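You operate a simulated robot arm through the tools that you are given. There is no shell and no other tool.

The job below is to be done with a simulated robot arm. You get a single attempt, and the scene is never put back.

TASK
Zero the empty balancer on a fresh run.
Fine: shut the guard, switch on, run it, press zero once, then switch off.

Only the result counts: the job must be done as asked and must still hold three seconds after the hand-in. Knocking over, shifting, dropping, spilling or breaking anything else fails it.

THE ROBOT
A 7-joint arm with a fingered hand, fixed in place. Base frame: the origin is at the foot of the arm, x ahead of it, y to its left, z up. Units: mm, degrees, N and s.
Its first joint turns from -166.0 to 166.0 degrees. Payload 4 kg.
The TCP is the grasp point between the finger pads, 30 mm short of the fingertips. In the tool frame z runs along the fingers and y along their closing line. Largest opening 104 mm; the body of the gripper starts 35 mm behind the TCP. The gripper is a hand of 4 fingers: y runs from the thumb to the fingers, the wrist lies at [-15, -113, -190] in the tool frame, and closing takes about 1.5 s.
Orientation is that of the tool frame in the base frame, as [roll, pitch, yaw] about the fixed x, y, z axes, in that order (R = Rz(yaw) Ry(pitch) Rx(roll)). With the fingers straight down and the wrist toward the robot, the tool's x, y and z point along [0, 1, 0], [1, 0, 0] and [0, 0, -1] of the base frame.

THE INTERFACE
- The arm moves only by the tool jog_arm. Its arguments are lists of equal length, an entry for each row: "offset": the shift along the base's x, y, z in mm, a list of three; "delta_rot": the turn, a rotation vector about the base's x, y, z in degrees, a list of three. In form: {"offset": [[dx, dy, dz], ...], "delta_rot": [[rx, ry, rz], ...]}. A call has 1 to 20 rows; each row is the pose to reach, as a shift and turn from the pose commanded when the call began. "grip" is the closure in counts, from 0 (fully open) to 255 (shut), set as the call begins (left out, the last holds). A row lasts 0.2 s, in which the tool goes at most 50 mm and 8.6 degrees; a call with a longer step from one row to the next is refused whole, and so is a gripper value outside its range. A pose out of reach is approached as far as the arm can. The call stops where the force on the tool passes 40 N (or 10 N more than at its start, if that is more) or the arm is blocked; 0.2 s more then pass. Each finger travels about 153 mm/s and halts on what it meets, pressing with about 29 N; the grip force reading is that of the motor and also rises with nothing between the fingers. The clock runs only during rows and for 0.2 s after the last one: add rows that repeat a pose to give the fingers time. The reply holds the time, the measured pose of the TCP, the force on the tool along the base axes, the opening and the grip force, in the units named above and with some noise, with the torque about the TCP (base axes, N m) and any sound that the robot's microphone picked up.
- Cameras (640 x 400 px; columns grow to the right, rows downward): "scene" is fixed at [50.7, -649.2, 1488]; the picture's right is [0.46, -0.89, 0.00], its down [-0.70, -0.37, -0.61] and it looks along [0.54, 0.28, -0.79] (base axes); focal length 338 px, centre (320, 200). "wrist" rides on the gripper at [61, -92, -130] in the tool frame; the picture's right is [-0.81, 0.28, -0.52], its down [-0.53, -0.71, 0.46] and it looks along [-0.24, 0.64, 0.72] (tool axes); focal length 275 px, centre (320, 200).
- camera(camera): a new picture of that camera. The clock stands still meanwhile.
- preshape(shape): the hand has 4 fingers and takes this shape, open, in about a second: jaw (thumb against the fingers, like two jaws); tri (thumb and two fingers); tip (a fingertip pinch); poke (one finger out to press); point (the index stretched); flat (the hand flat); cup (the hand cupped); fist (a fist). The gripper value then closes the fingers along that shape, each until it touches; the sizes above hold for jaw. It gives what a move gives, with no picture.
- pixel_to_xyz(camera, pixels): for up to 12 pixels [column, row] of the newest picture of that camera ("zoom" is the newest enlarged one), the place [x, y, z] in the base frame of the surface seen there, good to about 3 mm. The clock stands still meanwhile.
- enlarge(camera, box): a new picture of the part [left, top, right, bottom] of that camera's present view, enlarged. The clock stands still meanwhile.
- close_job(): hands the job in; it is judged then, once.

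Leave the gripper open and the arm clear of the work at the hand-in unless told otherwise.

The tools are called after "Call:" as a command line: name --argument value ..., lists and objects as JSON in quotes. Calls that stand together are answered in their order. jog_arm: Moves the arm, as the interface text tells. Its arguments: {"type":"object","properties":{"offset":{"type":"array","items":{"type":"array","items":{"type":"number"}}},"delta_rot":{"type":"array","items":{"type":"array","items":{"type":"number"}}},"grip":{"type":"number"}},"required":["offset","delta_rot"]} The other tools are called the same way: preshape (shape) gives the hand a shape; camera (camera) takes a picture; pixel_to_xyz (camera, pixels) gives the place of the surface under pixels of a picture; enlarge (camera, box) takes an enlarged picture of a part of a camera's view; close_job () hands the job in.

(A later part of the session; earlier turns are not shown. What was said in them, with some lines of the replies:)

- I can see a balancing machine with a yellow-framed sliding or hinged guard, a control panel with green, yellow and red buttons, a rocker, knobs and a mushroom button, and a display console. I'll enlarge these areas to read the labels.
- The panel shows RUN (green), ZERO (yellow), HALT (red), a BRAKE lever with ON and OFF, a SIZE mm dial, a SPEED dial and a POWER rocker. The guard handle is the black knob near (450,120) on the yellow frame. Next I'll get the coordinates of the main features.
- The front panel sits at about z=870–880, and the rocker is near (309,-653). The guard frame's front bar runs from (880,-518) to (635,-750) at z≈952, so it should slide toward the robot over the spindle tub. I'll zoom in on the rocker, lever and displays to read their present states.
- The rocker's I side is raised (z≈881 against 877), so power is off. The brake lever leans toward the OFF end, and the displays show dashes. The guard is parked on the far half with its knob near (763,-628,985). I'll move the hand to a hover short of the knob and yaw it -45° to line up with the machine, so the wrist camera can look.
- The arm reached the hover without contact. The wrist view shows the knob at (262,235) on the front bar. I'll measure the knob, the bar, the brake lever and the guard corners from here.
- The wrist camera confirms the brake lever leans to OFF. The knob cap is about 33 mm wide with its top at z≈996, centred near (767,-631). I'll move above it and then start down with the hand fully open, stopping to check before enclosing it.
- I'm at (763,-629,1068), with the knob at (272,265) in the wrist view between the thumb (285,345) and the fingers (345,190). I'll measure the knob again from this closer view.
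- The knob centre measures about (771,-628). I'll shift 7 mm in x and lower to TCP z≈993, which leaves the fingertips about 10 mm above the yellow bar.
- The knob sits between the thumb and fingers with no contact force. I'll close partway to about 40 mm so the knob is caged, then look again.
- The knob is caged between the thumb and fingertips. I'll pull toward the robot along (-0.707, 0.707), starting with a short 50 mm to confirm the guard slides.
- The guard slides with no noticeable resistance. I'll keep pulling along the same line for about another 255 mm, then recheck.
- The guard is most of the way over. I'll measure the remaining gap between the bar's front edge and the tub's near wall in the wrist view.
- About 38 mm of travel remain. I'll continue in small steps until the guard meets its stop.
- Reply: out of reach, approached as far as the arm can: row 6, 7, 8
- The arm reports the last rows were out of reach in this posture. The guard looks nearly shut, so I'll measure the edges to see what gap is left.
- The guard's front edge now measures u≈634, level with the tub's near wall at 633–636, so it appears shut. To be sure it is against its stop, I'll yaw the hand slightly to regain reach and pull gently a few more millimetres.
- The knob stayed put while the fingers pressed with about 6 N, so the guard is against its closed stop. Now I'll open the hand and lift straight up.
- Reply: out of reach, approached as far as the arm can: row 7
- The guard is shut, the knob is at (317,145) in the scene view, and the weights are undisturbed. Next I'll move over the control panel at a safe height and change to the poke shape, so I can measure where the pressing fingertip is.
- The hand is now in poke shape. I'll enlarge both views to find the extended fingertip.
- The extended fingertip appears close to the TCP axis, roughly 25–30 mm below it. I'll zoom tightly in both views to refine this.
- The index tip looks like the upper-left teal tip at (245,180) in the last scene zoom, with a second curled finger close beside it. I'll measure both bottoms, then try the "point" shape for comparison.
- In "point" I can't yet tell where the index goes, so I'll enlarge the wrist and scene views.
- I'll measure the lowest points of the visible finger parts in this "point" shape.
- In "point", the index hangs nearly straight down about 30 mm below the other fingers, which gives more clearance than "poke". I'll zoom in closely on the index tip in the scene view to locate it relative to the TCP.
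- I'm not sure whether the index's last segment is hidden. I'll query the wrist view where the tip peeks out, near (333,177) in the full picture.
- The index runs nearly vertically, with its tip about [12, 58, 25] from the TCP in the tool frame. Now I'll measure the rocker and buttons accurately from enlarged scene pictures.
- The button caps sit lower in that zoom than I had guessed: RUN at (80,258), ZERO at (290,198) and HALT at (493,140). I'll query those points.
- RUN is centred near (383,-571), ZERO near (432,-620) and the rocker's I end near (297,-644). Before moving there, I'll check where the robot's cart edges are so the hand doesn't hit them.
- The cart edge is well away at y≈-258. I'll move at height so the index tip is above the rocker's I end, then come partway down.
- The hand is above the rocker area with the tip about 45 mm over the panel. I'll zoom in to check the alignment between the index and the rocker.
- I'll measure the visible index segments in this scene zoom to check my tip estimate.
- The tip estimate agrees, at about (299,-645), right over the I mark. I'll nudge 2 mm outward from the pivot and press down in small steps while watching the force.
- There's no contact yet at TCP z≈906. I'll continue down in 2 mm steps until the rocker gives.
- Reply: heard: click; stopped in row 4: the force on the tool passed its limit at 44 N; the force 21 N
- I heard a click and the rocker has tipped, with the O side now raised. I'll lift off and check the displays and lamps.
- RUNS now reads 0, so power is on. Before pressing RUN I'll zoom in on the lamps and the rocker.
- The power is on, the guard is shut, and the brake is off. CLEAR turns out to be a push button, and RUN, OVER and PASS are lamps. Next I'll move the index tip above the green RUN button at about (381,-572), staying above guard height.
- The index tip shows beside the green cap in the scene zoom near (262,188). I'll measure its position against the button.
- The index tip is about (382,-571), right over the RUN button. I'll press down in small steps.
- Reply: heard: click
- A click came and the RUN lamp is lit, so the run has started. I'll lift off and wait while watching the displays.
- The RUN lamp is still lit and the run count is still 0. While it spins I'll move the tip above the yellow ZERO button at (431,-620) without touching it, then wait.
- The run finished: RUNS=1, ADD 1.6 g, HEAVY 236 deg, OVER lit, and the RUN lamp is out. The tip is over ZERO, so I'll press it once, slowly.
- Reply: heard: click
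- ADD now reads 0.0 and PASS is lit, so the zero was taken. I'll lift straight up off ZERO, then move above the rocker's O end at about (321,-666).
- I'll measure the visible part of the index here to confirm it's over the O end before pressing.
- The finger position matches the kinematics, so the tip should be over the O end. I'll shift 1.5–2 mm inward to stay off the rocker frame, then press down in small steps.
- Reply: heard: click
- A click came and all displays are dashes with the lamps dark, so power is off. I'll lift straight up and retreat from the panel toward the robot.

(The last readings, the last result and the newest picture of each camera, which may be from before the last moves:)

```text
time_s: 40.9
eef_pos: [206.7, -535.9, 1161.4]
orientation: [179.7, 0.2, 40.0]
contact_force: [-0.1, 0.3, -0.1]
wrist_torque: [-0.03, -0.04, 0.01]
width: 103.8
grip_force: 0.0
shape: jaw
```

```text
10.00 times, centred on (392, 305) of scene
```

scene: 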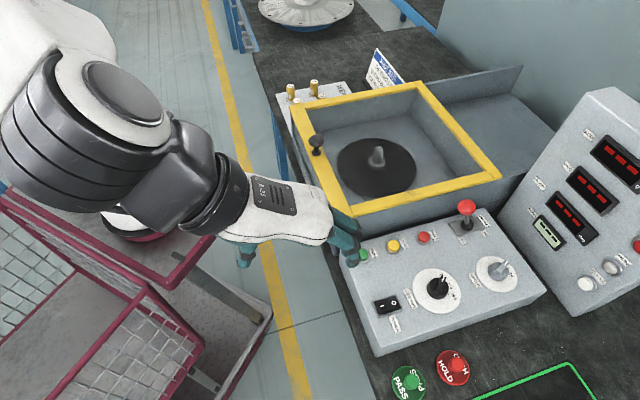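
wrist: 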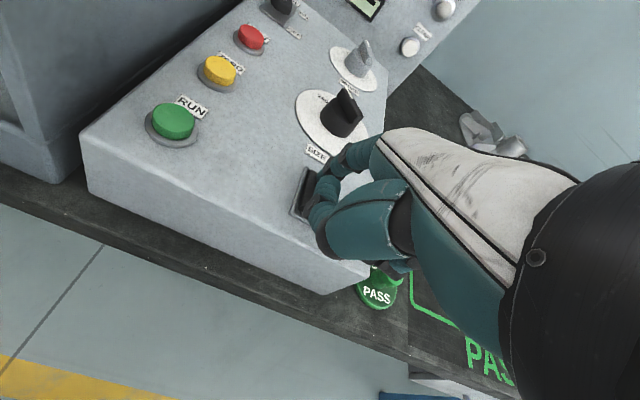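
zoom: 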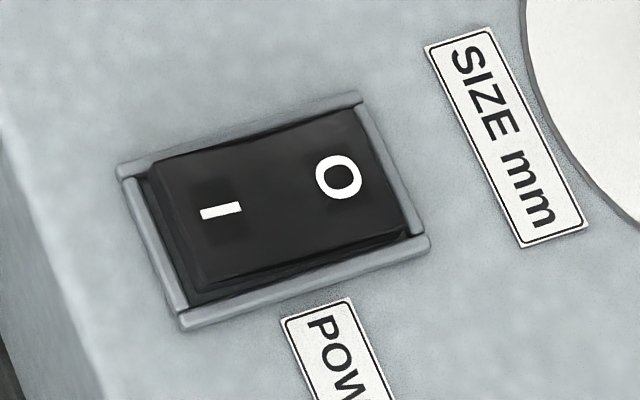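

The rocker is back to its off position, the guard is shut, and the brake lever, dials and weights are where they were. I'll withdraw a bit further up and back so the arm is clearly away.

Call:
jog_arm --offset '[[-10, 15, 20], [-20, 30, 40], [-30, 40, 60], [-30, 40, 60]]' --delta_rot '[[0, 0, 0], [0, 0, 0], [0, 0, 0], [0, 0, 0]]' --grip 0

Call:
camera --camera "scene"

```text
time_s: 41.9
eef_pos: [176.9, -496.1, 1222.3]
orientation: [179.7, 0.1, 39.9]
contact_force: [0.0, 0.4, 0.4]
wrist_torque: [0.0, 0.0, -0.01]
width: 103.8
grip_force: 0.0
shape: jaw
```

```text
taken
```

scene: 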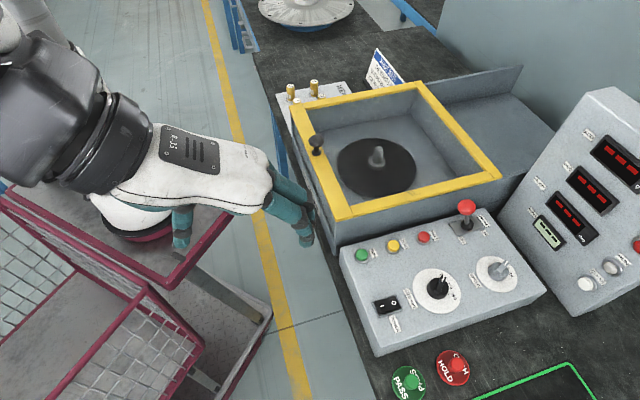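

The guard is shut, one run was made, ZERO was pressed once (ADD went to 0.0 and PASS lit), and power is off. The hand is open and clear of the work, so I'm handing the job in.

Call:
close_job

```text
The job is handed in.
```

The empty balancer was zeroed on a fresh run, and I handed the job in; I haven't been told the verdict.

- **Guard:** I slid it shut until it met its stop, and it was still shut in the last picture.
- **Switch on and run:** the power click was heard and RUNS read 0. One press of RUN gave RUNS 1, ADD 1.6 g and HEAVY 236 deg, with OVER lit.
- **Zero:** I pressed ZERO once. ADD went to 0.0 and PASS lit.
- **Switch off:** I pressed the O side of the power switch, and the displays went back to dashes with the lamps dark.

The brake lever was already at OFF, and I left it and both dials alone. Nothing else was seen to move. The hand is open and the arm is clear of the machine.
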